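You operate a simulated robot arm through the tools that you are given. There is no shell and no other tool. Be economical: measure what you need, move in short steps, check, and stop when the job is done.

Carry out the task below with a simulated two-armed robot. There is one attempt and no reset: what you move stays moved.

Task
Fetch the valve number two and set it in the inside of the tray marked tested. Put the brass plug with the blue band on top of the capacitor number two. Take the tube marked pass and put it on the black sheet. Take the grey strainer and leave it on the spanish manual. Fetch the black impeller in the steel tray and set it in the red tray marked fail. Take the white plunger on the bench with the bins and put it away on the low shelf of the bench with two stations. Push the rings drawer shut. Press the green button on the torque tester two times. Turn the orange dial to 3. Do these in any order.
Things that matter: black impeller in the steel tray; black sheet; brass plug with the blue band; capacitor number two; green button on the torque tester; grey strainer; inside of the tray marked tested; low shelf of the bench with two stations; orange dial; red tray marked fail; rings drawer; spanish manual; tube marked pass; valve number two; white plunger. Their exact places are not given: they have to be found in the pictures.

Only the result counts: the job must be done as asked and must still hold three seconds after the hand-in. Knocking over, shifting, dropping, spilling or breaking anything else fails it. Flat cloth is picked up by pressing the open fingertips on it (5 to 10 N) and closing them slowly along it; thin cloth reads only 2 to 8 mm in the jaws.

Robot
Two 7-joint arms with fingered hands on one trunk, on a base that drives. Base frame: it is fixed to the floor where the robot stands at the start and does not move with it; the origin is under the middle of the robot, x ahead of it, y to its left, z up; the surface under the hand at the start is at about z = 0.76. Readings come in m, degrees, newtons and seconds.
The left shoulder is at the start at [0.07, 0.149, 1.06], the right one opposite. With the tool pointing down near the work surface each hand reaches from about 0.42 to 0.8 m from the robot's upright axis, wherever it stands, measured 20 degrees to its own side. Places, roughly: black impeller in the steel tray (6x6x3 cm) [-3.5, -4.3, 0.3]; black sheet (22x13x1 cm) [-1.7, -3.1, 0.8]; brass plug with the blue band [0.5, -1.25, 0.75]; capacitor number two [-1.5, -3.25, 0.75]; green button on the torque tester [-5.1, -6.2, 0.9]; grey strainer (8x8x5 cm) [-3.5, -3.7, 0.8]; inside of the tray marked tested (21x15 cm) [-1.76, -2.28, 0.8]; low shelf of the bench with two stations [0.8, -0.2, 0.2]; orange dial [-5.7, -6, 0.9]; red tray marked fail (20x18 cm) [-0.84, -6.14, 0.8]; rings drawer [-3.5, -6.2, 1.2]; spanish manual [-3.5, -3.75, 0.75]; tube marked pass [-1.5, -2.75, 1]; valve number two [0.5, 0, 0.75]; white plunger (3x3x7 cm) [-3.8, -6.1, 0.9]. Payload 3.6 kg a hand.
The tool frame of a hand sits at the grasp point between the pads (the TCP): z along the fingers, y along the line on which they close. The tips reach 0.025 m beyond it. Largest opening 0.088 m; the body of the gripper starts 0.029 m behind the TCP. The gripper is a hand of 4 fingers: y runs from the thumb to the fingers, the wrist lies at [-0.013, -0.097, -0.162] in the tool frame, and closing takes about 1.5 s.
Orientation is that of the tool frame in the base frame, as a unit quaternion [w, x, y, z]. With the fingers straight down and the wrist toward the robot, the tool's x, y and z point along [0, 1, 0], [1, 0, 0] and [0, 0, -1] of the base frame.

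Tools
- The arms move only by the tool send_rows. It takes "left_commands", "right_commands" or both (then of equal length, played together; a hand with none holds still); each is a list of rows, each a list of 6 numbers: the turn, a rotation vector about the base's x, y, z in units of 60 degrees (1.0 is 60 degrees), then the shift along the base's x, y, z in units of 100 mm (1.0 is 100 mm). In form: [[wx, wy, wz, x, y, z], ...]. A call has 1 to 8 rows; each row is the pose to reach, as a shift and turn from the pose commanded when the call began. "left_jaw" and "right_jaw" are, for a hand that has rows, the gripper command, from -1 (fully open) to 1 (shut), values between in proportion, set as the call begins (left out, the last holds). A call with a number of a shift or a turn outside -1 to 1 is refused whole. Rows are played at 5 a second. More than 0.05 m and 8.6 degrees between two rows, or a gripper value outside its range, and nothing of the call is played. Where a pose cannot be reached the arm comes as near as it can. A force on the tool above 40 N (or 10 N above the force at the start of the call, whichever is more), or a blocked arm, ends the call early, and 0.2 s more pass. The fingers move at their own pace (about 0.045 m/s each) and stop on an object; they squeeze with about 26 N. The grip force told is the motor's: it shows also when the fingers shut on nothing. Time passes only in rows, and 0.2 s behind the last, so rows that repeat a pose let the fingers close. It gives the time, the measured TCP pose, the force on the tool (base axes), the opening and the grip force at its end, in the units of the frame above (readings bear some noise), with the torque about the TCP (base axes, N m) and any sound that the robot's microphone picked up.
- Cameras (640 x 400 px; columns grow to the right, rows downward): "scene" is now at [0.1297, 0.0005, 1.2747]; the picture's right is [-0.03, -1.00, 0.00], its down [-0.71, 0.02, -0.70] and it looks along [0.70, -0.02, -0.71] (base axes); focal length 241 px, centre (320, 200). "left" rides on the left gripper at [-0.064, -0.083, -0.098] in its tool frame; the picture's right is [-0.62, -0.37, 0.69], its down [0.71, -0.63, 0.30] and it looks along [0.32, 0.68, 0.65] (tool axes); focal length 265 px, centre (320, 200). "right" rides on the right gripper at [0.064, -0.083, -0.098] in its tool frame; the picture's right is [-0.62, 0.37, -0.69], its down [-0.71, -0.63, 0.30] and it looks along [-0.32, 0.68, 0.65] (tool axes); focal length 265 px, centre (320, 200).
- capture(camera): a new picture of that camera. It takes no simulated time.
- lift_body(by): slides the trunk up (or, below 0, down) by that many m; the arms and the scene camera ride with it, the base frame stays. It gives what a move gives, with no picture.
- base_move(legs): drives the robot by 1 to 6 legs, each [ahead, left, turn to the left] in m, m and degrees, along the robot's own axes; the way and the turn of a leg run together, so that a leg with both is an arc; at most 1.5 m and 180 degrees a leg. The arms and the cameras ride along, it lands a little off, and it stops where it bumps. It gives what a move gives.
- move_fingers(index, middle, ring, thumb_bend, thumb_turn, hand): sets how far each is bent, from 0 (flat) to 100 (curled in); at 30 the hand is open as for a grip, at 70 the pads meet at the TCP. One left out holds its place. A second passes; each finger stops where it meets its share of the squeeze, and holds until it gets a number again. A gripper value or a shape takes the hand back. It gives what a move gives, with no picture; readings hold the bend of each and the force on the fingers (four entries, about 0 where the hand has none), thumb and palm. thumb_turn goes from beside the hand (0) to across from the fingers (100), as for a grip.
- set_grasp(shape, hand): the hand has 4 fingers and takes this shape, open, in about a second: jaw (thumb against the fingers, like two jaws); tri (thumb and two fingers); tip (a fingertip pinch); poke (one finger out to press); point (the index stretched); flat (the hand flat); cup (the hand cupped); fist (a fist). The gripper value then closes the fingers along that shape, each until it touches; the sizes above hold for jaw. It gives what a move gives, with no picture.
- aim_head(pan, tilt): turns the head with the scene camera to pan (to the left, within 86 degrees either way) and tilt (down, from -29 to 69), counted from straight ahead of the robot. It gives what a move gives.
- measure_at(camera, pixels): for up to 12 pixels [column, row] of the newest picture of that camera ("zoom" is the newest enlarged one), the place [x, y, z] in the base frame of the surface seen there, good to about 0.003 m. It takes no simulated time.
- zoom(camera, box): a new picture of the part [left, top, right, bottom] of that camera's present view, enlarged. It takes no simulated time.
- job_done(): hands the job in; it is judged then, once.

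Keep the steps short. Do not move on a guess: measure, check each grasp and each placing, and mend mistakes. In all there are 145 turns and 190 pictures (those below and enlarged ones count). Leave the grippers open and the arms clear of the work at the hand-in unless told otherwise, and finish with a single line.

The tools are called as name(argument=value, ...) on one line, values as JSON. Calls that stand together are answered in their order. send_rows: Moves the arms, as the interface text tells. Its arguments: {"type":"object","properties":{"left_commands":{"type":"array"},"left_jaw":{"type":"number"},"right_commands":{"type":"array"},"right_jaw":{"type":"number"}},"required":[]} The other tools are called the same way: lift_body (by) slides the trunk up or down; set_grasp (shape, hand) gives the hand a shape; move_fingers (index, middle, ring, thumb_bend, thumb_turn, hand) moves the fingers one by one; base_move (legs) drives the base; aim_head (pan, tilt) turns the head that bears the scene camera; capture (camera) takes a picture; measure_at (camera, pixels) gives the place of the surface under pixels of a picture; zoom (camera, box) takes an enlarged picture of a part of a camera's view; job_done () hands the job in.

At the start:

```text
t: 0.0
left_position: [0.5186, 0.1767, 1.0167]
left_orientation: [0.0, 0.707, 0.707, 0.0]
left_force: [-0.1, -0.4, -0.8]
left_torque: [0.0, -0.03, -0.01]
left_finger_gap: 0.0874
left_finger_force: 0.0
left_shape: jaw
left_bend: [30.0, 30.0, 30.0, 30.0, 98.0]
left_finger forces: [0.0, 0.0, 0.1, 0.1, 0.0, 0.0]
right_position: [0.5005, -0.2665, 1.0724]
right_orientation: [0.0, 0.707, 0.708, 0.0]
right_force: [-0.6, 0.1, 0.6]
right_torque: [0.01, -0.02, 0.02]
right_finger_gap: 0.0873
right_finger_force: 0.1
right_shape: jaw
right_bend: [30.0, 30.0, 30.0, 30.0, 98.0]
right_finger forces: [0.0, 0.0, 0.0, 0.0, 0.0, 0.0]
trunk travel left (down, up): [-0.55, 0.39]
robot x, y, heading: [-0.0028, -0.0002, 0.1]
head pan, tilt: [-1.5, 45.3]
```

scene: 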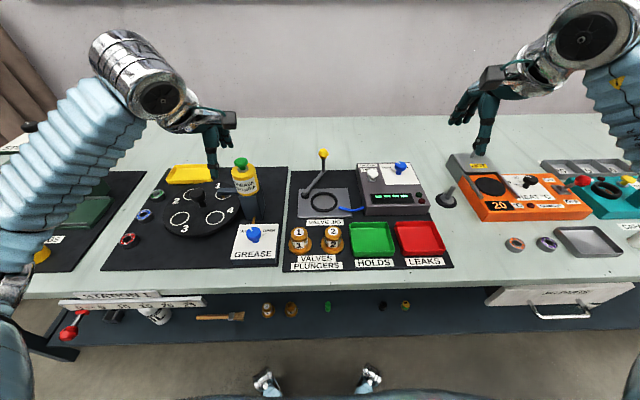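
right: 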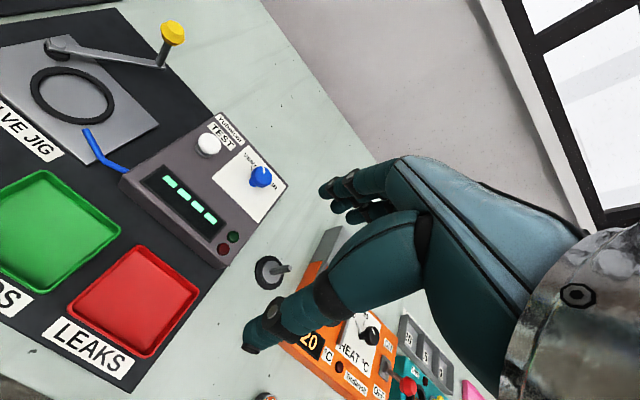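
left: 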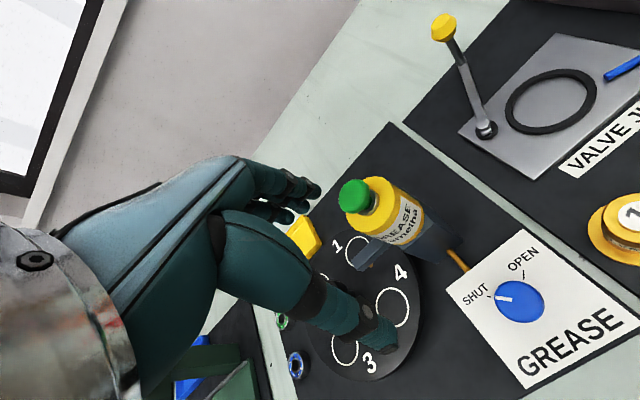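

I see the valves marked 1 and 2 near (300,238) and (333,238). I'll zoom in there and measure.

zoom(camera="scene", box=[270, 210, 370, 273])

measure_at(camera="scene", pixels=[[333, 229], [333, 245], [323, 245], [343, 245], [300, 231], [333, 252], [350, 235], [420, 240], [333, 222]])

```text
6.35 times, centred on (320, 242) of scene
```

zoom: 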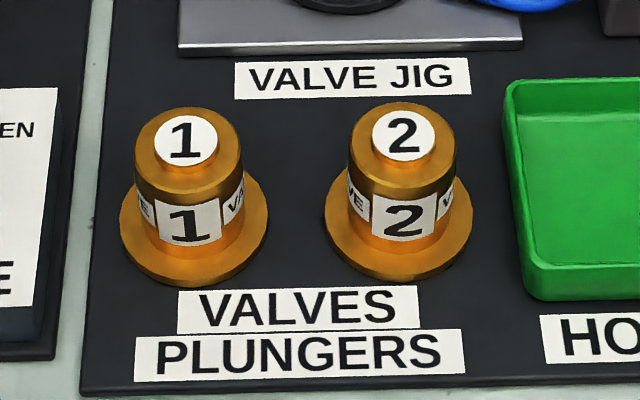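

```text
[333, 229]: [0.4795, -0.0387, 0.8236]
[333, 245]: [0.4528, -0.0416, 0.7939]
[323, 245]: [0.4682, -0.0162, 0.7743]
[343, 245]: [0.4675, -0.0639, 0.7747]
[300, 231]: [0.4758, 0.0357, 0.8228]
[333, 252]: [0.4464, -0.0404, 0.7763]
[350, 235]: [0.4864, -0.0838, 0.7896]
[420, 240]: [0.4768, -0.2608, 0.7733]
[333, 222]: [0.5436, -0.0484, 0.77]
```

Valve 2 sits at about (0.477,-0.039), its body from z 0.78 to 0.82. I'll drive so the left hand hangs over it.

base_move(legs=[[-0.04, -0.216, 0]])

lift_body(by=-0.11)

capture(camera="left")

capture(camera="scene")

```text
t: 3.3
left_position: [0.478, -0.0321, 1.0165]
left_orientation: [0.001, 0.707, 0.708, -0.001]
left_force: [-0.3, 0.3, 0.3]
left_torque: [-0.02, -0.01, 0.0]
left_finger_gap: 0.0873
left_finger_force: 0.1
left_shape: jaw
left_bend: [30.0, 30.0, 30.0, 30.0, 98.0]
left_finger forces: [0.0, 0.1, 0.1, 0.0, 0.0, 0.0]
right_position: [0.4607, -0.4767, 1.0716]
right_orientation: [0.001, 0.706, 0.708, 0.0]
right_force: [0.8, 0.0, 0.6]
right_torque: [-0.01, 0.03, -0.01]
right_finger_gap: 0.0875
right_finger_force: 0.1
right_shape: jaw
right_bend: [30.0, 30.0, 30.0, 30.0, 98.0]
right_finger forces: [0.0, 0.0, 0.0, 0.0, 0.0, 0.1]
trunk travel left (down, up): [-0.55, 0.39]
robot x, y, heading: [-0.039, -0.2094, 0.0]
head pan, tilt: [-1.5, 45.3]
```

```text
t: 4.7
left_position: [0.4785, -0.0336, 0.9072]
left_orientation: [-0.001, 0.707, 0.707, 0.001]
left_force: [-0.2, 0.3, -0.8]
left_torque: [-0.01, 0.0, 0.01]
left_finger_gap: 0.0876
left_finger_force: 0.1
left_shape: jaw
left_bend: [30.0, 30.0, 30.0, 30.0, 98.0]
left_finger forces: [0.0, 0.0, 0.0, 0.0, 0.0, 0.0]
right_position: [0.4589, -0.4765, 0.9633]
right_orientation: [0.0, 0.706, 0.708, -0.001]
right_force: [-1.0, 0.0, -0.7]
right_torque: [0.01, 0.01, -0.03]
right_finger_gap: 0.0874
right_finger_force: 0.1
right_shape: jaw
right_bend: [30.0, 30.0, 30.0, 30.0, 98.0]
right_finger forces: [0.0, 0.0, 0.0, 0.0, 0.0, 0.1]
trunk travel left (down, up): [-0.44, 0.5]
robot x, y, heading: [-0.0433, -0.2122, -0.0]
head pan, tilt: [-1.5, 45.3]
```

```text
185 pictures are left
```

left: 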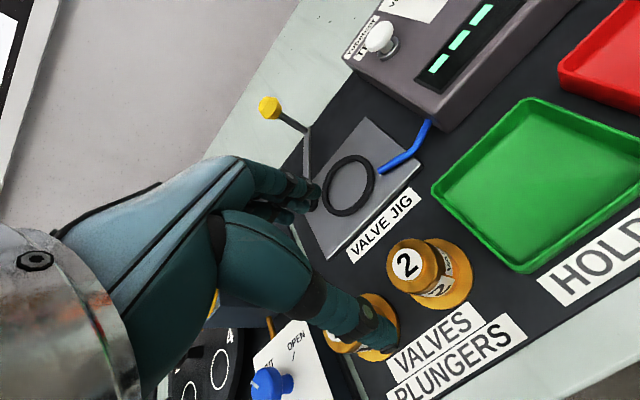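

```text
184 pictures are left
```

scene: 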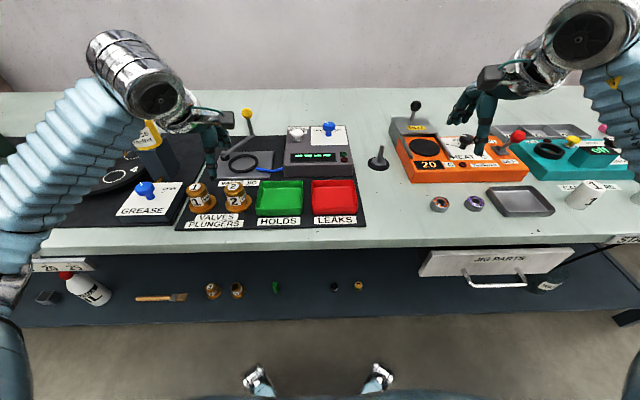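

The hand is nearly above the valve. I'll go down 98 mm with a small sideways correction, then look.

send_rows(left_commands=[[0, 0, 0, -0.02, -0.06, 0], [0, 0, 0, -0.02, -0.06, -0.4], [0, 0, 0, -0.02, -0.06, -0.8], [0, 0, 0, -0.02, -0.06, -0.98]], left_jaw=-1)

capture(camera="left")

zoom(camera="scene", box=[150, 100, 310, 240])

```text
t: 5.7
left_position: [0.4774, -0.041, 0.8091]
left_orientation: [0.0, 0.706, 0.708, 0.0]
left_force: [0.4, 0.3, -0.5]
left_torque: [0.0, -0.03, 0.03]
left_finger_gap: 0.0876
left_finger_force: 0.0
left_shape: jaw
left_bend: [30.0, 30.0, 30.0, 30.0, 98.0]
left_finger forces: [0.1, 0.0, 0.0, 0.0, 0.0, 0.0]
right_position: [0.4615, -0.4772, 0.9622]
right_orientation: [0.0, 0.706, 0.708, 0.0]
right_force: [-1.1, -0.4, -0.1]
right_torque: [0.02, 0.0, 0.02]
right_finger_gap: 0.0876
right_finger_force: 0.1
right_shape: jaw
right_bend: [30.0, 30.0, 30.0, 30.0, 98.0]
right_finger forces: [0.0, 0.0, 0.0, 0.0, 0.0, 0.1]
trunk travel left (down, up): [-0.44, 0.5]
robot x, y, heading: [-0.0387, -0.2134, -0.3]
head pan, tilt: [-1.5, 45.3]
```

```text
183 pictures are left
```

left: 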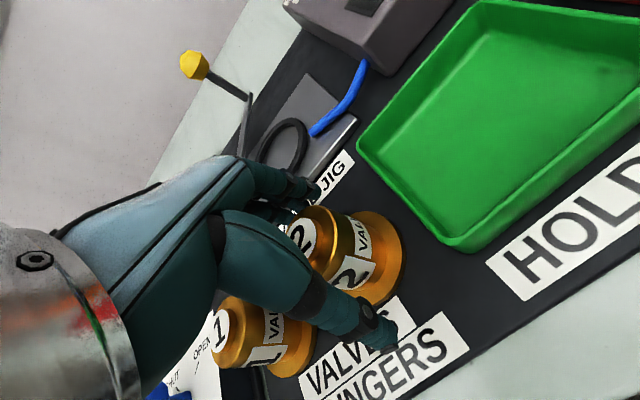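

```text
2.86 times, centred on (230, 170) of scene
```

zoom: 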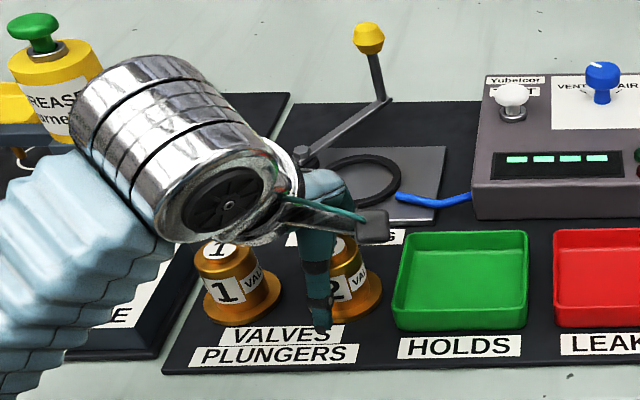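

The valve stands between thumb and fingers. I'll close.

send_rows(left_commands=[[0, 0, 0, 0, 0, 0], [0, 0, 0, 0, 0, 0], [0, 0, 0, 0, 0, 0], [0, 0, 0, 0, 0, 0], [0, 0, 0, 0, 0, 0], [0, 0, 0, 0, 0, 0], [0, 0, 0, 0, 0, 0], [0, 0, 0, 0, 0, 0]], left_jaw=1)

send_rows(left_commands=[[0, 0, 0, 0, 0, 0.3], [0, 0, 0, 0, 0, 0.7], [0, 0, 0, 0, 0, 1]])

capture(camera="left")

```text
t: 7.5
left_position: [0.4772, -0.0405, 0.8082]
left_orientation: [0.0, 0.706, 0.708, 0.0]
left_force: [-0.8, -0.6, 0.2]
left_torque: [0.01, -0.04, 0.0]
left_finger_gap: 0.0322
left_finger_force: 25.9
left_shape: jaw
left_bend: [74.0, 54.0, 60.0, 72.0, 100.0]
left_finger forces: [13.7, 7.8, 0.0, 0.0, 22.4, 0.1]
right_position: [0.4603, -0.4777, 0.9619]
right_orientation: [0.0, 0.706, 0.708, 0.001]
right_force: [0.1, -0.3, 0.5]
right_torque: [0.03, -0.01, -0.02]
right_finger_gap: 0.0875
right_finger_force: 0.1
right_shape: jaw
right_bend: [30.0, 30.0, 30.0, 30.0, 98.0]
right_finger forces: [0.1, 0.1, 0.0, 0.0, 0.1, 0.0]
trunk travel left (down, up): [-0.44, 0.5]
robot x, y, heading: [-0.0454, -0.2103, -0.2]
head pan, tilt: [-1.5, 45.3]
```

```text
t: 8.3
left_position: [0.4762, -0.0401, 0.9092]
left_orientation: [-0.001, 0.707, 0.708, -0.001]
left_force: [0.7, 0.1, -4.1]
left_torque: [0.02, -0.05, 0.04]
left_finger_gap: 0.0318
left_finger_force: 26.3
left_shape: jaw
left_bend: [74.0, 54.0, 60.0, 72.0, 100.0]
left_finger forces: [14.6, 8.1, 0.0, 0.0, 22.0, 0.1]
right_position: [0.4616, -0.4777, 0.9615]
right_orientation: [0.0, 0.706, 0.708, 0.0]
right_force: [0.8, 0.0, 0.2]
right_torque: [0.01, 0.02, 0.01]
right_finger_gap: 0.0877
right_finger_force: 0.2
right_shape: jaw
right_bend: [30.0, 30.0, 30.0, 30.0, 98.0]
right_finger forces: [0.0, 0.0, 0.0, 0.1, 0.0, 0.0]
trunk travel left (down, up): [-0.44, 0.5]
robot x, y, heading: [-0.0431, -0.2116, 0.2]
head pan, tilt: [-1.5, 45.3]
```

```text
181 pictures are left
```

left: 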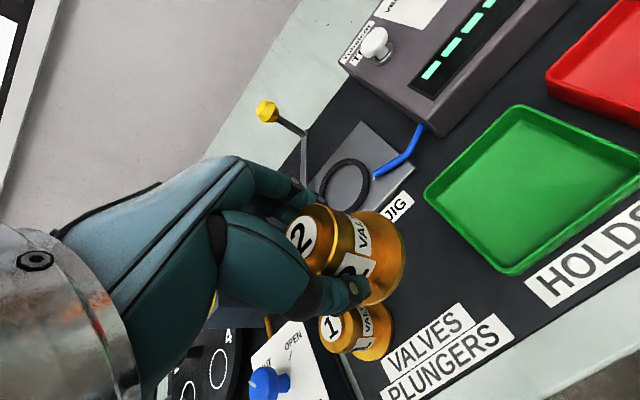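

The valve is held, with 4 N of weight. Now I'll raise the trunk and drive right to look at the brass plug's stretch of the bench.

lift_body(by=0.15)

base_move(legs=[[0, -0.78, 0]])

capture(camera="scene")

```text
t: 10.1
left_position: [0.4757, -0.0399, 1.0588]
left_orientation: [-0.001, 0.707, 0.707, 0.0]
left_force: [0.2, 0.1, -3.1]
left_torque: [-0.01, 0.02, 0.0]
left_finger_gap: 0.0318
left_finger_force: 26.1
left_shape: jaw
left_bend: [74.0, 54.0, 60.0, 72.0, 100.0]
left_finger forces: [14.5, 8.1, 0.1, 0.0, 22.0, 0.0]
right_position: [0.46, -0.4774, 1.1103]
right_orientation: [0.0, 0.707, 0.708, 0.0]
right_force: [-1.2, -1.2, 0.2]
right_torque: [-0.02, -0.03, -0.02]
right_finger_gap: 0.0877
right_finger_force: 0.0
right_shape: jaw
right_bend: [30.0, 30.0, 30.0, 30.0, 98.0]
right_finger forces: [0.1, 0.0, 0.0, 0.0, 0.0, 0.0]
trunk travel left (down, up): [-0.59, 0.35]
robot x, y, heading: [-0.0396, -0.2155, -0.0]
head pan, tilt: [-1.5, 45.3]
```

```text
t: 20.2
left_position: [0.476, -0.8068, 1.0578]
left_orientation: [0.0, 0.706, 0.708, 0.0]
left_force: [-0.8, 0.5, -4.8]
left_torque: [0.0, 0.0, -0.02]
left_finger_gap: 0.0317
left_finger_force: 25.8
left_shape: jaw
left_bend: [74.0, 54.0, 60.0, 72.0, 100.0]
left_finger forces: [14.8, 8.1, 0.0, 0.0, 22.0, 0.0]
right_position: [0.4621, -1.2445, 1.111]
right_orientation: [0.0, 0.706, 0.708, 0.0]
right_force: [-0.1, -0.5, 0.6]
right_torque: [0.02, -0.01, -0.02]
right_finger_gap: 0.0875
right_finger_force: 0.0
right_shape: jaw
right_bend: [30.0, 30.0, 30.0, 30.0, 98.0]
right_finger forces: [0.0, 0.0, 0.0, 0.0, 0.1, 0.0]
trunk travel left (down, up): [-0.59, 0.35]
robot x, y, heading: [-0.0386, -0.9833, 0.3]
head pan, tilt: [-1.5, 45.3]
```

```text
180 pictures are left
```

scene: 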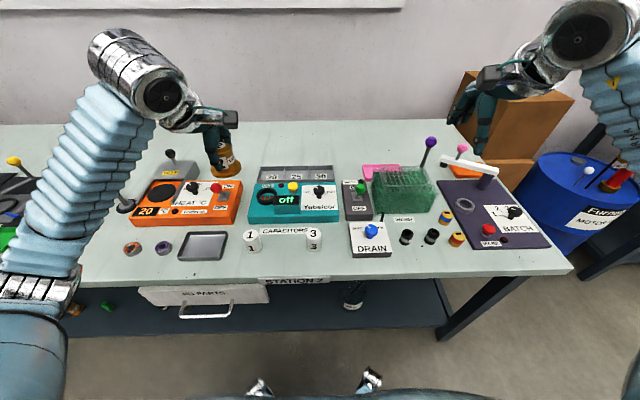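

Small plugs are near (408–456, 215–240). I'll zoom in and measure them.

zoom(camera="scene", box=[384, 200, 480, 260])

measure_at(camera="scene", pixels=[[446, 214], [446, 218], [456, 237], [456, 242], [431, 235], [407, 236], [440, 250], [462, 237]])

```text
6.67 times, centred on (432, 230) of scene
```

zoom: 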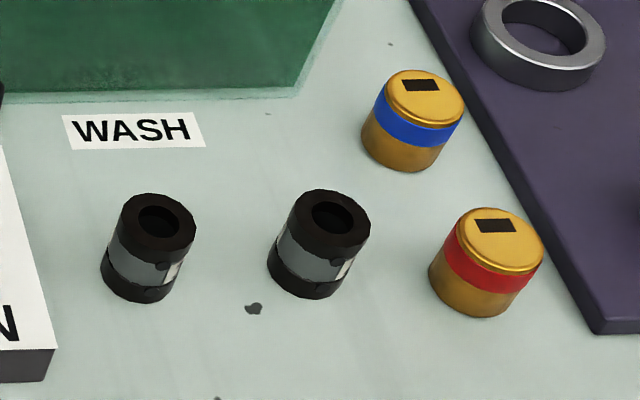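

```text
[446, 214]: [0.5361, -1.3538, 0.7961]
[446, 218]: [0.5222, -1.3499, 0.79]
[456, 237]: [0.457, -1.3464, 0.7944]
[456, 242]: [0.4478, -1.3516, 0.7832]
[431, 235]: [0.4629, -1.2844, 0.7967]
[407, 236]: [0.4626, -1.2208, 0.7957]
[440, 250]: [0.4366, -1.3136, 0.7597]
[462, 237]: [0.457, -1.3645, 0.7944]
```

measure_at(camera="zoom", pixels=[[425, 98], [390, 92], [459, 105], [420, 118], [428, 74], [405, 165], [500, 180]])

```text
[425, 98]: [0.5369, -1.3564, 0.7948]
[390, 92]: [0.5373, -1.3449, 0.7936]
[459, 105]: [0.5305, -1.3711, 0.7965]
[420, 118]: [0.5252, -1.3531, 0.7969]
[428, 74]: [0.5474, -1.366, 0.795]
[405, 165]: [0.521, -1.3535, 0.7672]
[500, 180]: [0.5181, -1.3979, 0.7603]
```

The blue-banded plug is at (0.535,-1.358) with its top at z 0.796. I'll drive so the right hand is above it, and measure neighbours on the way (basket, ring, press handle).

measure_at(camera="scene", pixels=[[425, 212], [428, 145], [400, 170], [432, 185], [465, 204], [485, 165], [484, 185], [462, 148]])

base_move(legs=[[0.06, -0.11, 0]])

capture(camera="right")

```text
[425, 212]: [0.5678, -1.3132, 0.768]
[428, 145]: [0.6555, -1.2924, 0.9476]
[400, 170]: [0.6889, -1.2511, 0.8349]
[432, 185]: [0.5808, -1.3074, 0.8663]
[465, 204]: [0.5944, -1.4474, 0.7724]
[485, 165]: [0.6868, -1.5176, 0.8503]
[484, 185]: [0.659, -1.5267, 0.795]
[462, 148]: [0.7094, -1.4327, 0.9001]
```

```text
t: 22.3
left_position: [0.535, -0.9162, 1.0582]
left_orientation: [-0.001, 0.706, 0.708, 0.0]
left_force: [0.3, 0.0, -3.2]
left_torque: [0.04, 0.01, -0.03]
left_finger_gap: 0.0317
left_finger_force: 25.2
left_shape: jaw
left_bend: [74.0, 54.0, 60.0, 72.0, 100.0]
left_finger forces: [14.8, 8.0, 0.0, 0.1, 22.0, 0.0]
right_position: [0.5201, -1.3528, 1.1107]
right_orientation: [-0.001, 0.707, 0.707, 0.0]
right_force: [-0.4, -0.2, -0.5]
right_torque: [0.01, -0.01, 0.01]
right_finger_gap: 0.0876
right_finger_force: 0.0
right_shape: jaw
right_bend: [30.0, 30.0, 30.0, 30.0, 98.0]
right_finger forces: [0.0, 0.1, 0.0, 0.0, 0.0, 0.0]
trunk travel left (down, up): [-0.59, 0.35]
robot x, y, heading: [0.021, -1.0899, 0.1]
head pan, tilt: [-1.5, 45.3]
```

```text
178 pictures are left
```

right: 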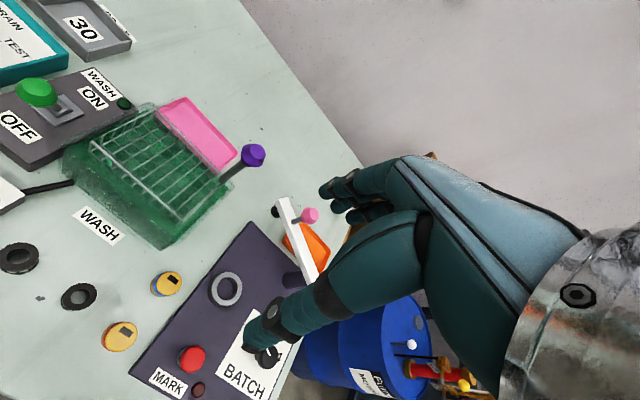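

I'll check how much room there is between the plug and the basket corner.

measure_at(camera="right", pixels=[[168, 246], [164, 222], [230, 182], [225, 170], [167, 284], [185, 300], [210, 270], [175, 236]])

```text
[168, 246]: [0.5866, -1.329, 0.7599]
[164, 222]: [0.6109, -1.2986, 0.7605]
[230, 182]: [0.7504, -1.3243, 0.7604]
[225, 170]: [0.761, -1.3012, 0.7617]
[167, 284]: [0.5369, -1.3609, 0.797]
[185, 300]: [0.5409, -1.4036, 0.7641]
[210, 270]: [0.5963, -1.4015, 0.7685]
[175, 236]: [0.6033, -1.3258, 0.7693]
```

The basket's right edge is at y -1.33 and its front corner at x 0.587. I'll yaw the right hand -25°, half close it and lower it 100 mm, and raise the left hand to keep the valve clear.

send_rows(right_commands=[[0, 0, -0.14, 0.05, 0, -0.2], [0, 0, -0.28, 0.1, -0.03, -0.5], [0, 0, -0.417, 0.16, -0.07, -0.8], [0, 0, -0.417, 0.16, -0.07, -1], [0, 0, -0.417, 0.16, -0.07, -1]], left_commands=[[0, 0, 0, 0, 0, 0.2], [0, 0, 0, 0, 0, 0.5], [0, 0, 0, 0, 0, 0.8], [0, 0, 0, 0, 0, 1], [0, 0, 0, 0, 0, 1]], right_jaw=-0.15)

lift_body(by=-0.13)

capture(camera="right")

capture(camera="scene")

```text
t: 23.5
left_position: [0.5345, -0.9165, 1.1565]
left_orientation: [-0.002, 0.706, 0.708, -0.002]
left_force: [0.2, 1.0, -4.5]
left_torque: [0.02, 0.02, -0.02]
left_finger_gap: 0.0316
left_finger_force: 25.8
left_shape: jaw
left_bend: [74.0, 54.0, 60.0, 72.0, 100.0]
left_finger forces: [14.8, 8.1, 0.0, 0.0, 22.2, 0.0]
right_position: [0.5355, -1.3624, 1.0104]
right_orientation: [0.001, 0.844, 0.536, -0.001]
right_force: [0.6, 0.8, -0.3]
right_torque: [-0.02, -0.01, 0.0]
right_finger_gap: 0.051
right_finger_force: 0.0
right_shape: jaw
right_bend: [74.0, 41.0, 38.0, 66.0, 100.0]
right_finger forces: [0.0, 0.1, 0.0, 0.1, 0.1, 0.0]
trunk travel left (down, up): [-0.59, 0.35]
robot x, y, heading: [0.0191, -1.0912, -0.1]
head pan, tilt: [-1.5, 45.3]
```

```text
t: 25.1
left_position: [0.5351, -0.9164, 1.0281]
left_orientation: [0.0, 0.706, 0.708, 0.0]
left_force: [-0.1, -0.5, -3.5]
left_torque: [-0.04, -0.03, 0.0]
left_finger_gap: 0.0314
left_finger_force: 26.2
left_shape: jaw
left_bend: [74.0, 54.0, 60.0, 72.0, 100.0]
left_finger forces: [14.9, 8.0, 0.1, 0.0, 22.2, 0.1]
right_position: [0.5356, -1.3618, 0.8818]
right_orientation: [0.0, 0.843, 0.538, 0.0]
right_force: [-0.8, 0.4, 0.7]
right_torque: [0.01, 0.02, -0.03]
right_finger_gap: 0.0513
right_finger_force: 0.0
right_shape: jaw
right_bend: [74.0, 41.0, 38.0, 66.0, 100.0]
right_finger forces: [0.1, 0.0, 0.1, 0.1, 0.0, 0.0]
trunk travel left (down, up): [-0.46, 0.48]
robot x, y, heading: [0.0187, -1.0939, -0.1]
head pan, tilt: [-1.5, 45.3]
```

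```text
177 pictures are left
```

right: 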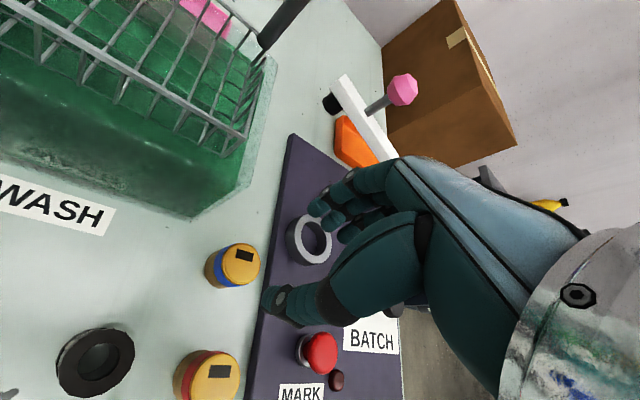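

```text
176 pictures are left
```

scene: 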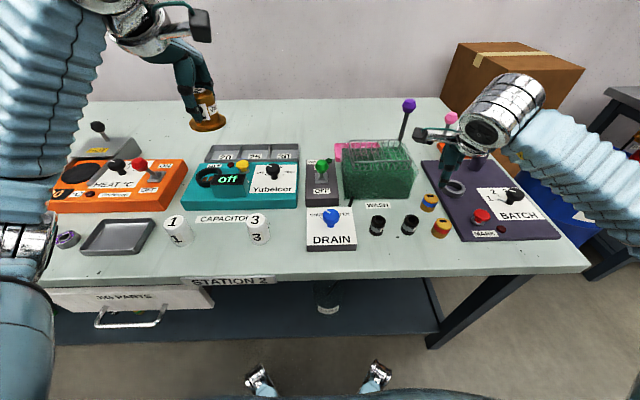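

The half-closed index is curled oddly. There is room at this yaw, so I'll open fully and go down.

send_rows(right_commands=[[0, 0, 0, 0, 0.01, 0], [0, 0, 0, 0, 0.01, 0], [0, 0, 0, 0, 0.01, 0], [0, 0, 0, 0, 0.01, -0.3], [0, 0, 0, 0, 0.01, -0.6]], right_jaw=-1)

capture(camera="right")

zoom(camera="scene", box=[380, 80, 560, 260])

```text
t: 26.3
left_position: [0.5342, -0.9165, 1.0276]
left_orientation: [-0.001, 0.707, 0.707, -0.001]
left_force: [-0.3, 0.6, -4.4]
left_torque: [0.02, -0.01, 0.0]
left_finger_gap: 0.0315
left_finger_force: 25.9
left_shape: jaw
left_bend: [74.0, 54.0, 60.0, 72.0, 100.0]
left_finger forces: [14.8, 8.0, 0.1, 0.0, 22.3, 0.0]
right_position: [0.5364, -1.3595, 0.8215]
right_orientation: [0.0, 0.843, 0.537, 0.0]
right_force: [-0.2, -0.3, 0.4]
right_torque: [-0.03, -0.03, -0.02]
right_finger_gap: 0.0875
right_finger_force: 0.1
right_shape: jaw
right_bend: [30.0, 30.0, 30.0, 30.0, 98.0]
right_finger forces: [0.1, 0.1, 0.0, 0.0, 0.0, 0.0]
trunk travel left (down, up): [-0.46, 0.48]
robot x, y, heading: [0.0245, -1.0916, -0.1]
head pan, tilt: [-1.5, 45.3]
```

```text
175 pictures are left
```

right: 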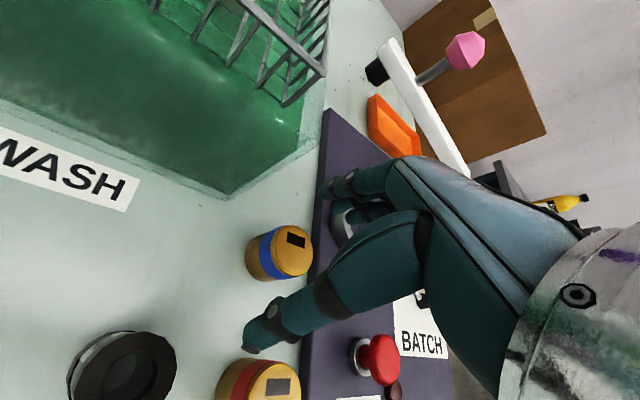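

```text
2.22 times, centred on (470, 170) of scene
```

zoom: 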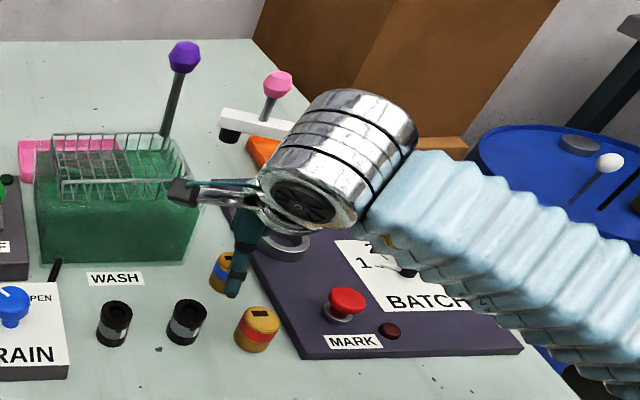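

The plug is between thumb and fingers. I'll go down to z 0.793 and close.

send_rows(right_commands=[[0, 0, 0, 0, 0, -0.15], [0, 0, 0, 0, 0, -0.285]])

send_rows(right_commands=[[0, 0, 0, 0, 0, 0], [0, 0, 0, 0, 0, 0], [0, 0, 0, 0, 0, 0], [0, 0, 0, 0, 0, 0], [0, 0, 0, 0, 0, 0], [0, 0, 0, 0, 0, 0], [0, 0, 0, 0, 0, 0], [0, 0, 0, 0, 0, 0]], right_jaw=1)

capture(camera="right")

```text
t: 26.9
left_position: [0.5351, -0.9179, 1.0265]
left_orientation: [-0.001, 0.707, 0.707, -0.001]
left_force: [0.1, 0.7, -3.5]
left_torque: [0.04, -0.03, -0.03]
left_finger_gap: 0.0315
left_finger_force: 26.1
left_shape: jaw
left_bend: [74.0, 54.0, 60.0, 72.0, 100.0]
left_finger forces: [14.9, 8.1, 0.1, 0.0, 22.2, 0.0]
right_position: [0.5346, -1.3595, 0.7938]
right_orientation: [0.001, 0.843, 0.538, 0.0]
right_force: [-0.1, 0.7, 1.0]
right_torque: [0.04, -0.02, -0.03]
right_finger_gap: 0.0877
right_finger_force: 0.0
right_shape: jaw
right_bend: [30.0, 30.0, 30.0, 30.0, 98.0]
right_finger forces: [0.1, 0.1, 0.1, 0.0, 0.1, 0.0]
trunk travel left (down, up): [-0.46, 0.48]
robot x, y, heading: [0.0234, -1.091, 0.1]
head pan, tilt: [-1.5, 45.3]
```

```text
t: 28.7
left_position: [0.5337, -0.9175, 1.0279]
left_orientation: [0.0, 0.707, 0.707, -0.001]
left_force: [-0.5, 0.9, -4.0]
left_torque: [0.04, 0.0, 0.0]
left_finger_gap: 0.0311
left_finger_force: 25.6
left_shape: jaw
left_bend: [74.0, 54.0, 60.0, 72.0, 100.0]
left_finger forces: [14.9, 8.1, 0.0, 0.1, 22.2, 0.1]
right_position: [0.5345, -1.3597, 0.793]
right_orientation: [0.0, 0.843, 0.539, 0.0]
right_force: [-0.3, 0.0, -0.2]
right_torque: [0.02, 0.01, 0.01]
right_finger_gap: 0.0249
right_finger_force: 26.2
right_shape: jaw
right_bend: [74.0, 54.0, 72.0, 75.0, 100.0]
right_finger forces: [15.0, 7.4, 0.0, 0.0, 22.4, 0.1]
trunk travel left (down, up): [-0.46, 0.48]
robot x, y, heading: [0.0215, -1.0941, -0.1]
head pan, tilt: [-1.5, 45.3]
```

```text
173 pictures are left
```

right: 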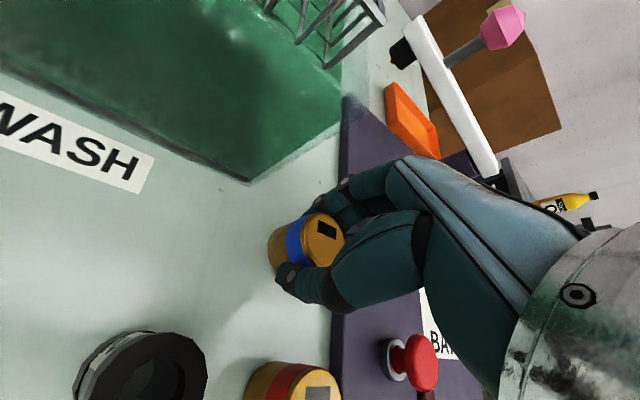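

The plug is gripped. I'll lift it, back off the bench, and turn round to find the next bench.

send_rows(right_commands=[[0, 0, 0, 0, 0, 0.3], [0, 0, 0, 0, 0, 0.7], [0, 0, 0, 0, 0, 1]])

lift_body(by=0.2)

base_move(legs=[[-0.5, 0, 0], [0, 0, -120]])

aim_head(pan=0, tilt=15)

capture(camera="scene")

```text
t: 29.5
left_position: [0.5358, -0.9171, 1.0273]
left_orientation: [0.0, 0.707, 0.707, 0.0]
left_force: [-0.5, 0.8, -4.0]
left_torque: [0.0, -0.01, 0.0]
left_finger_gap: 0.0318
left_finger_force: 26.2
left_shape: jaw
left_bend: [74.0, 54.0, 60.0, 72.0, 100.0]
left_finger forces: [14.8, 8.1, 0.1, 0.0, 22.1, 0.1]
right_position: [0.535, -1.3608, 0.8922]
right_orientation: [-0.001, 0.843, 0.538, -0.001]
right_force: [-0.2, -0.1, -2.9]
right_torque: [0.02, 0.01, -0.02]
right_finger_gap: 0.0249
right_finger_force: 26.0
right_shape: jaw
right_bend: [74.0, 54.0, 72.0, 75.0, 100.0]
right_finger forces: [14.9, 7.5, 0.0, 0.0, 22.0, 0.1]
trunk travel left (down, up): [-0.46, 0.48]
robot x, y, heading: [0.0223, -1.0915, 0.1]
head pan, tilt: [-1.5, 45.3]
```

```text
t: 31.6
left_position: [0.5359, -0.9165, 1.2283]
left_orientation: [-0.001, 0.706, 0.708, -0.001]
left_force: [0.1, 0.3, -4.4]
left_torque: [-0.04, 0.02, -0.01]
left_finger_gap: 0.0312
left_finger_force: 26.1
left_shape: jaw
left_bend: [74.0, 54.0, 60.0, 72.0, 100.0]
left_finger forces: [14.8, 8.0, 0.1, 0.0, 22.1, 0.0]
right_position: [0.5359, -1.3602, 1.0915]
right_orientation: [-0.001, 0.843, 0.538, 0.001]
right_force: [-0.3, -0.5, -3.2]
right_torque: [0.04, -0.04, -0.02]
right_finger_gap: 0.0248
right_finger_force: 26.5
right_shape: jaw
right_bend: [74.0, 54.0, 72.0, 75.0, 100.0]
right_finger forces: [14.9, 7.4, 0.0, 0.0, 22.0, 0.0]
trunk travel left (down, up): [-0.66, 0.28]
robot x, y, heading: [0.0167, -1.0925, -0.0]
head pan, tilt: [-1.5, 45.3]
```

```text
t: 52.0
left_position: [-0.6028, -1.6269, 1.2271]
left_orientation: [-0.001, 0.963, -0.268, 0.0]
left_force: [-0.3, 0.1, -4.1]
left_torque: [-0.02, 0.01, -0.02]
left_finger_gap: 0.0309
left_finger_force: 26.2
left_shape: jaw
left_bend: [74.0, 55.0, 60.0, 72.0, 100.0]
left_finger forces: [15.4, 7.8, 0.0, 0.0, 22.0, 0.0]
right_position: [-0.9827, -1.3971, 1.0922]
right_orientation: [0.0, 0.882, -0.471, 0.0]
right_force: [0.2, -0.3, -1.8]
right_torque: [0.02, 0.0, 0.01]
right_finger_gap: 0.0246
right_finger_force: 26.4
right_shape: jaw
right_bend: [74.0, 55.0, 72.0, 75.0, 100.0]
right_finger forces: [15.3, 7.4, 0.0, 0.1, 22.1, 0.0]
trunk travel left (down, up): [-0.66, 0.28]
robot x, y, heading: [-0.4896, -1.0983, -121.1]
head pan, tilt: [-1.5, 45.3]
```

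```text
t: 52.9
left_position: [-0.6029, -1.6275, 1.2273]
left_orientation: [-0.001, 0.963, -0.268, 0.001]
left_force: [0.1, -0.1, -4.1]
left_torque: [0.03, -0.01, -0.06]
left_finger_gap: 0.0312
left_finger_force: 25.8
left_shape: jaw
left_bend: [74.0, 55.0, 60.0, 72.0, 100.0]
left_finger forces: [15.3, 7.7, 0.0, 0.1, 22.1, 0.0]
right_position: [-0.9821, -1.3961, 1.0924]
right_orientation: [-0.001, 0.882, -0.471, 0.0]
right_force: [0.8, 0.0, -1.7]
right_torque: [0.03, -0.01, 0.0]
right_finger_gap: 0.0249
right_finger_force: 25.8
right_shape: jaw
right_bend: [74.0, 55.0, 72.0, 75.0, 100.0]
right_finger forces: [15.3, 7.4, 0.0, 0.0, 22.2, 0.0]
trunk travel left (down, up): [-0.66, 0.28]
robot x, y, heading: [-0.4874, -1.0943, -121.2]
head pan, tilt: [0.0, 15.0]
```

```text
172 pictures are left
```

scene: 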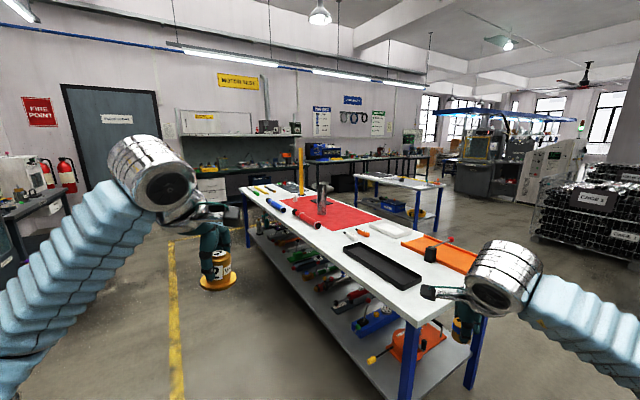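

The white bench with the red mat runs along y. I'll zoom in and measure its edges and items.

zoom(camera="scene", box=[230, 160, 490, 322])

measure_at(camera="scene", pixels=[[412, 318], [483, 275], [380, 262], [440, 255], [390, 228], [246, 196], [320, 200], [325, 217], [300, 219], [275, 204], [302, 160], [400, 180]])

```text
2.46 times, centred on (360, 241) of scene
```

zoom: 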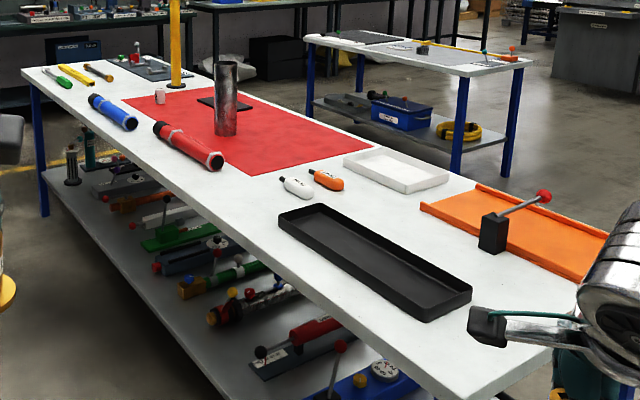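

```text
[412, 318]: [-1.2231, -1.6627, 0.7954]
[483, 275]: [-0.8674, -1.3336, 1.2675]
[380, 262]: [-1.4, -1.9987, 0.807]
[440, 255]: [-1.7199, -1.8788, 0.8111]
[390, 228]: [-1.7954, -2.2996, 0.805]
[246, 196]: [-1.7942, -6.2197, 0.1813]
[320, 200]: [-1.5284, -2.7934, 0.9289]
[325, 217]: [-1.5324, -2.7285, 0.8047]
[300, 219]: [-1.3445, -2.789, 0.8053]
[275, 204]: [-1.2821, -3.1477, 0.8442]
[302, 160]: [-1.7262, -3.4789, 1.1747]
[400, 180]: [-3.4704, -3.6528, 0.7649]
```

The tested tray is best reached from the far (-x) side. I'll turn to face -x and look at the lane before driving round.

base_move(legs=[[0, 0, -58.8]])

capture(camera="scene")

measure_at(camera="scene", pixels=[[100, 300], [320, 380], [320, 320], [320, 280], [220, 300], [420, 260], [320, 250], [250, 230], [180, 240]])

```text
t: 60.0
left_position: [-1.0019, -1.2698, 1.2268]
left_orientation: [0.001, -0.707, 0.708, -0.002]
left_force: [-0.8, 0.4, -3.8]
left_torque: [-0.01, -0.01, 0.02]
left_finger_gap: 0.0309
left_finger_force: 26.6
left_shape: jaw
left_bend: [74.0, 55.0, 60.0, 72.0, 100.0]
left_finger forces: [15.4, 7.7, 0.0, 0.1, 22.0, 0.0]
right_position: [-1.0021, -0.8276, 1.092]
right_orientation: [0.0, -0.536, 0.844, 0.001]
right_force: [0.2, 0.1, -2.5]
right_torque: [0.01, -0.04, 0.02]
right_finger_gap: 0.0244
right_finger_force: 26.1
right_shape: jaw
right_bend: [74.0, 55.0, 72.0, 75.0, 100.0]
right_finger forces: [15.2, 7.4, 0.0, 0.0, 22.0, 0.0]
trunk travel left (down, up): [-0.66, 0.28]
robot x, y, heading: [-0.489, -1.0939, 179.7]
head pan, tilt: [0.0, 15.0]
```

```text
170 pictures are left
```

scene: 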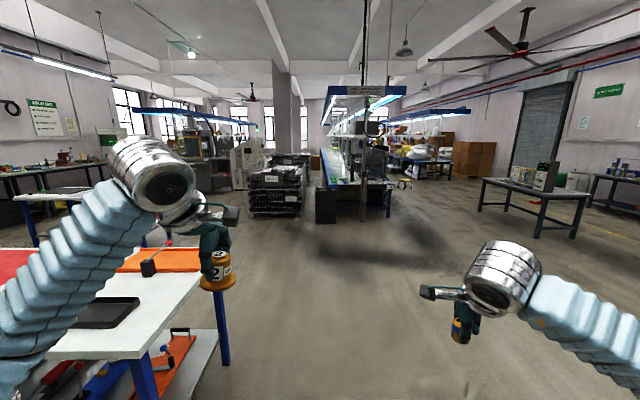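

```text
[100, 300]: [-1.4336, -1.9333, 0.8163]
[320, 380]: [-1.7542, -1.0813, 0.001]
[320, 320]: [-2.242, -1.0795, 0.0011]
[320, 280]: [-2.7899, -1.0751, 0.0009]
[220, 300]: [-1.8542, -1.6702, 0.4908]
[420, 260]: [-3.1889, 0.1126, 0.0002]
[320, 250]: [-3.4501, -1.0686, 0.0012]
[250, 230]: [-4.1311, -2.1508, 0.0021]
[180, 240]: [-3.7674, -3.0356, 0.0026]
```

The floor ahead is clear. I'll drive round to the far side, turn to face the bench, and look again.

base_move(legs=[[1.5, 0, 0], [0.38, 0, 0], [0, 0, -90], [0, 0, -89.7]])

aim_head(pan=-40, tilt=30)

capture(camera="scene")

```text
t: 103.9
left_position: [-1.854, -0.8925, 1.2257]
left_orientation: [-0.002, 0.707, 0.707, -0.001]
left_force: [-0.7, 0.2, -3.7]
left_torque: [0.0, 0.01, -0.01]
left_finger_gap: 0.0299
left_finger_force: 26.3
left_shape: jaw
left_bend: [74.0, 56.0, 60.0, 73.0, 100.0]
left_finger forces: [15.9, 6.5, 0.1, 0.0, 21.6, 0.1]
right_position: [-1.8547, -1.3359, 1.0927]
right_orientation: [0.0, 0.843, 0.538, 0.001]
right_force: [-0.2, -0.9, -2.6]
right_torque: [-0.01, 0.02, 0.01]
right_finger_gap: 0.0242
right_finger_force: 26.0
right_shape: jaw
right_bend: [74.0, 55.0, 72.0, 75.0, 100.0]
right_finger forces: [15.8, 6.8, 0.0, 0.1, 21.5, 0.0]
trunk travel left (down, up): [-0.66, 0.28]
robot x, y, heading: [-2.3691, -1.0673, -0.0]
head pan, tilt: [0.0, 15.0]
```

```text
t: 105.0
left_position: [-1.8527, -0.8912, 1.2266]
left_orientation: [-0.002, 0.707, 0.707, -0.002]
left_force: [0.0, 0.3, -4.3]
left_torque: [0.03, 0.0, 0.0]
left_finger_gap: 0.0302
left_finger_force: 26.2
left_shape: jaw
left_bend: [74.0, 56.0, 60.0, 73.0, 100.0]
left_finger forces: [16.0, 6.7, 0.0, 0.1, 21.6, 0.1]
right_position: [-1.8539, -1.3352, 1.0926]
right_orientation: [0.0, 0.843, 0.537, 0.0]
right_force: [0.3, -0.6, -2.5]
right_torque: [0.02, -0.01, 0.02]
right_finger_gap: 0.0242
right_finger_force: 25.8
right_shape: jaw
right_bend: [74.0, 55.0, 72.0, 75.0, 100.0]
right_finger forces: [15.8, 6.9, 0.0, 0.0, 21.5, 0.0]
trunk travel left (down, up): [-0.66, 0.28]
robot x, y, heading: [-2.367, -1.0671, -0.1]
head pan, tilt: [-40.0, 30.0]
```

```text
169 pictures are left
```

scene: 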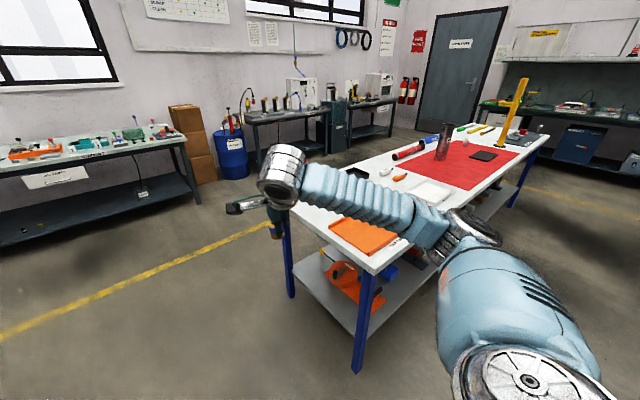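

The lane is clear. I'll drive right 1.39 m so the left hand is over the white tray, then look.

base_move(legs=[[0.02, -1.39, 0]])

aim_head(pan=0, tilt=45)

capture(camera="scene")

```text
t: 122.8
left_position: [-1.846, -2.2887, 1.2257]
left_orientation: [-0.002, 0.713, 0.701, -0.001]
left_force: [0.0, -0.4, -4.1]
left_torque: [0.01, 0.01, -0.03]
left_finger_gap: 0.03
left_finger_force: 26.0
left_shape: jaw
left_bend: [74.0, 56.0, 60.0, 73.0, 100.0]
left_finger forces: [16.0, 7.0, 0.0, 0.0, 21.5, 0.0]
right_position: [-1.8555, -2.7337, 1.0919]
right_orientation: [0.0, 0.848, 0.53, -0.001]
right_force: [0.3, -1.3, -2.9]
right_torque: [0.02, 0.04, -0.01]
right_finger_gap: 0.0243
right_finger_force: 26.1
right_shape: jaw
right_bend: [74.0, 55.0, 72.0, 75.0, 100.0]
right_finger forces: [16.0, 7.0, 0.1, 0.0, 21.4, 0.0]
trunk travel left (down, up): [-0.66, 0.28]
robot x, y, heading: [-2.3631, -2.4522, -1.0]
head pan, tilt: [-40.0, 30.0]
```

```text
t: 123.9
left_position: [-1.8488, -2.2907, 1.2264]
left_orientation: [-0.001, 0.714, 0.7, -0.002]
left_force: [-0.1, -0.8, -4.6]
left_torque: [-0.02, 0.02, -0.01]
left_finger_gap: 0.0298
left_finger_force: 25.8
left_shape: jaw
left_bend: [74.0, 56.0, 60.0, 73.0, 100.0]
left_finger forces: [16.2, 7.0, 0.1, 0.0, 21.6, 0.0]
right_position: [-1.8547, -2.7315, 1.0925]
right_orientation: [0.0, 0.848, 0.53, -0.001]
right_force: [-0.3, -0.3, -2.7]
right_torque: [0.02, -0.01, -0.02]
right_finger_gap: 0.0242
right_finger_force: 26.2
right_shape: jaw
right_bend: [74.0, 55.0, 72.0, 75.0, 100.0]
right_finger forces: [15.9, 7.1, 0.0, 0.1, 21.4, 0.1]
trunk travel left (down, up): [-0.66, 0.28]
robot x, y, heading: [-2.3675, -2.4552, -1.2]
head pan, tilt: [0.0, 45.0]
```

```text
168 pictures are left
```

scene: 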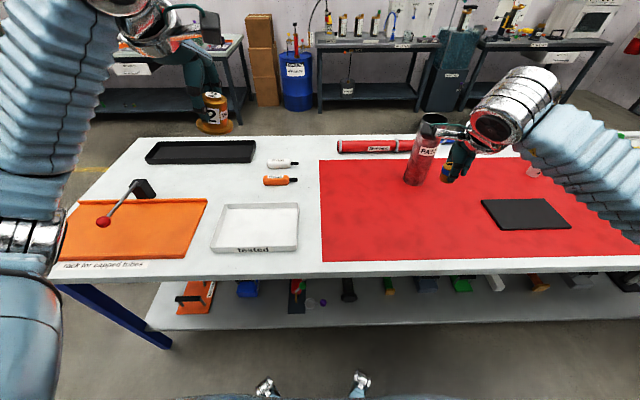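

I see the tray labelled Tested at (255,228), a red "PASS" tube at (422,155), and the black sheet at (525,213). I'll measure.

measure_at(camera="scene", pixels=[[255, 225], [220, 207], [298, 210], [213, 248], [297, 248], [420, 180], [423, 140], [433, 118], [495, 202], [530, 202], [570, 228], [500, 228]])

zoom(camera="scene", box=[330, 100, 570, 240])

```text
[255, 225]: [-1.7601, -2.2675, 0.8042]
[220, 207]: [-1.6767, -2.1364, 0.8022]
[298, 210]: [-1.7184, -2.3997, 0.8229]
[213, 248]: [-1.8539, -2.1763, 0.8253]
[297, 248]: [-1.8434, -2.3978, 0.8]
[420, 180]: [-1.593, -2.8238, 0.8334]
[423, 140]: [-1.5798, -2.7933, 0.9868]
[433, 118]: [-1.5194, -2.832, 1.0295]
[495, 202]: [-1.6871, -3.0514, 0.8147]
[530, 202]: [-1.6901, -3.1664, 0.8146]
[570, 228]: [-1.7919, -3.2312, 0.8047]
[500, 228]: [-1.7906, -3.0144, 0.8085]
```

```text
2.67 times, centred on (450, 170) of scene
```

zoom: 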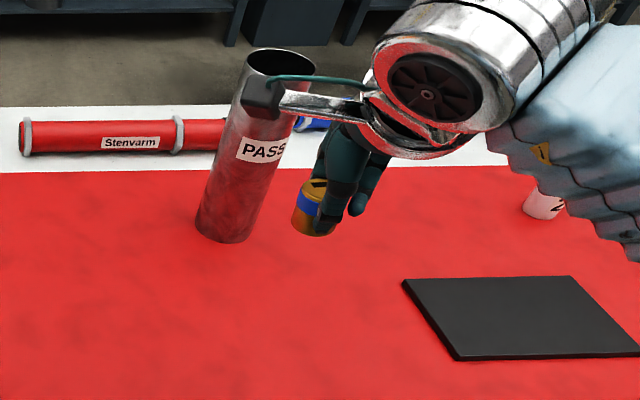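

The tray's inside is centred at (-1.763,-2.278) with its floor at z 0.804. I'll move the left hand over it and lower, raising the right hand out of the way.

send_rows(left_commands=[[0, 0, 0, 0.3, 0.05, -0.2], [0, 0, 0, 0.6, 0.1, -0.5], [0, 0, 0, 0.85, 0.12, -0.8], [0, 0, 0, 0.85, 0.12, -1]], right_commands=[[0, 0, 0, 0, 0, 0.3], [0, 0, 0, 0, 0, 0.6], [0, 0, 0, 0, 0, 0.9], [0, 0, 0, 0, 0, 1]])

lift_body(by=-0.2)

capture(camera="left")

capture(camera="scene")

```text
t: 124.9
left_position: [-1.7637, -2.2771, 1.1259]
left_orientation: [-0.002, 0.713, 0.701, -0.002]
left_force: [-1.1, -0.2, -4.5]
left_torque: [0.04, 0.01, 0.04]
left_finger_gap: 0.0299
left_finger_force: 25.4
left_shape: jaw
left_bend: [74.0, 56.0, 60.0, 73.0, 100.0]
left_finger forces: [16.0, 7.1, 0.0, 0.1, 21.6, 0.0]
right_position: [-1.8553, -2.7331, 1.1906]
right_orientation: [0.0, 0.848, 0.529, 0.0]
right_force: [0.2, 0.1, -1.9]
right_torque: [-0.01, -0.04, 0.0]
right_finger_gap: 0.024
right_finger_force: 26.0
right_shape: jaw
right_bend: [74.0, 55.0, 72.0, 75.0, 100.0]
right_finger forces: [15.9, 7.1, 0.0, 0.0, 21.4, 0.1]
trunk travel left (down, up): [-0.66, 0.28]
robot x, y, heading: [-2.3644, -2.4589, -1.2]
head pan, tilt: [0.0, 45.0]
```

```text
t: 127.0
left_position: [-1.7615, -2.2766, 0.926]
left_orientation: [-0.001, 0.713, 0.701, -0.002]
left_force: [-1.0, 0.2, -3.5]
left_torque: [0.05, -0.02, -0.01]
left_finger_gap: 0.0299
left_finger_force: 25.9
left_shape: jaw
left_bend: [74.0, 56.0, 60.0, 73.0, 100.0]
left_finger forces: [16.0, 7.1, 0.0, 0.1, 21.7, 0.0]
right_position: [-1.8567, -2.733, 0.991]
right_orientation: [0.0, 0.848, 0.529, 0.001]
right_force: [0.0, 0.1, -1.4]
right_torque: [0.0, 0.02, 0.01]
right_finger_gap: 0.0238
right_finger_force: 25.9
right_shape: jaw
right_bend: [74.0, 55.0, 72.0, 75.0, 100.0]
right_finger forces: [15.8, 7.1, 0.1, 0.0, 21.4, 0.1]
trunk travel left (down, up): [-0.46, 0.48]
robot x, y, heading: [-2.3659, -2.4541, -1.1]
head pan, tilt: [0.0, 45.0]
```

```text
166 pictures are left
```

left: 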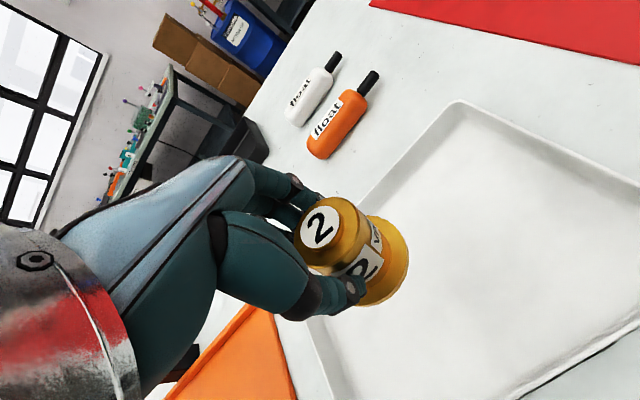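

```text
165 pictures are left
```

scene: 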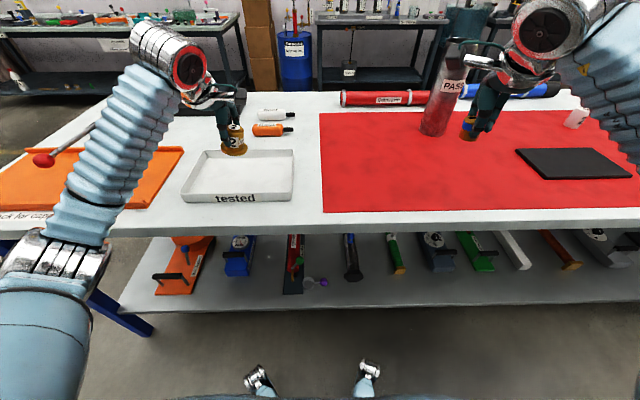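

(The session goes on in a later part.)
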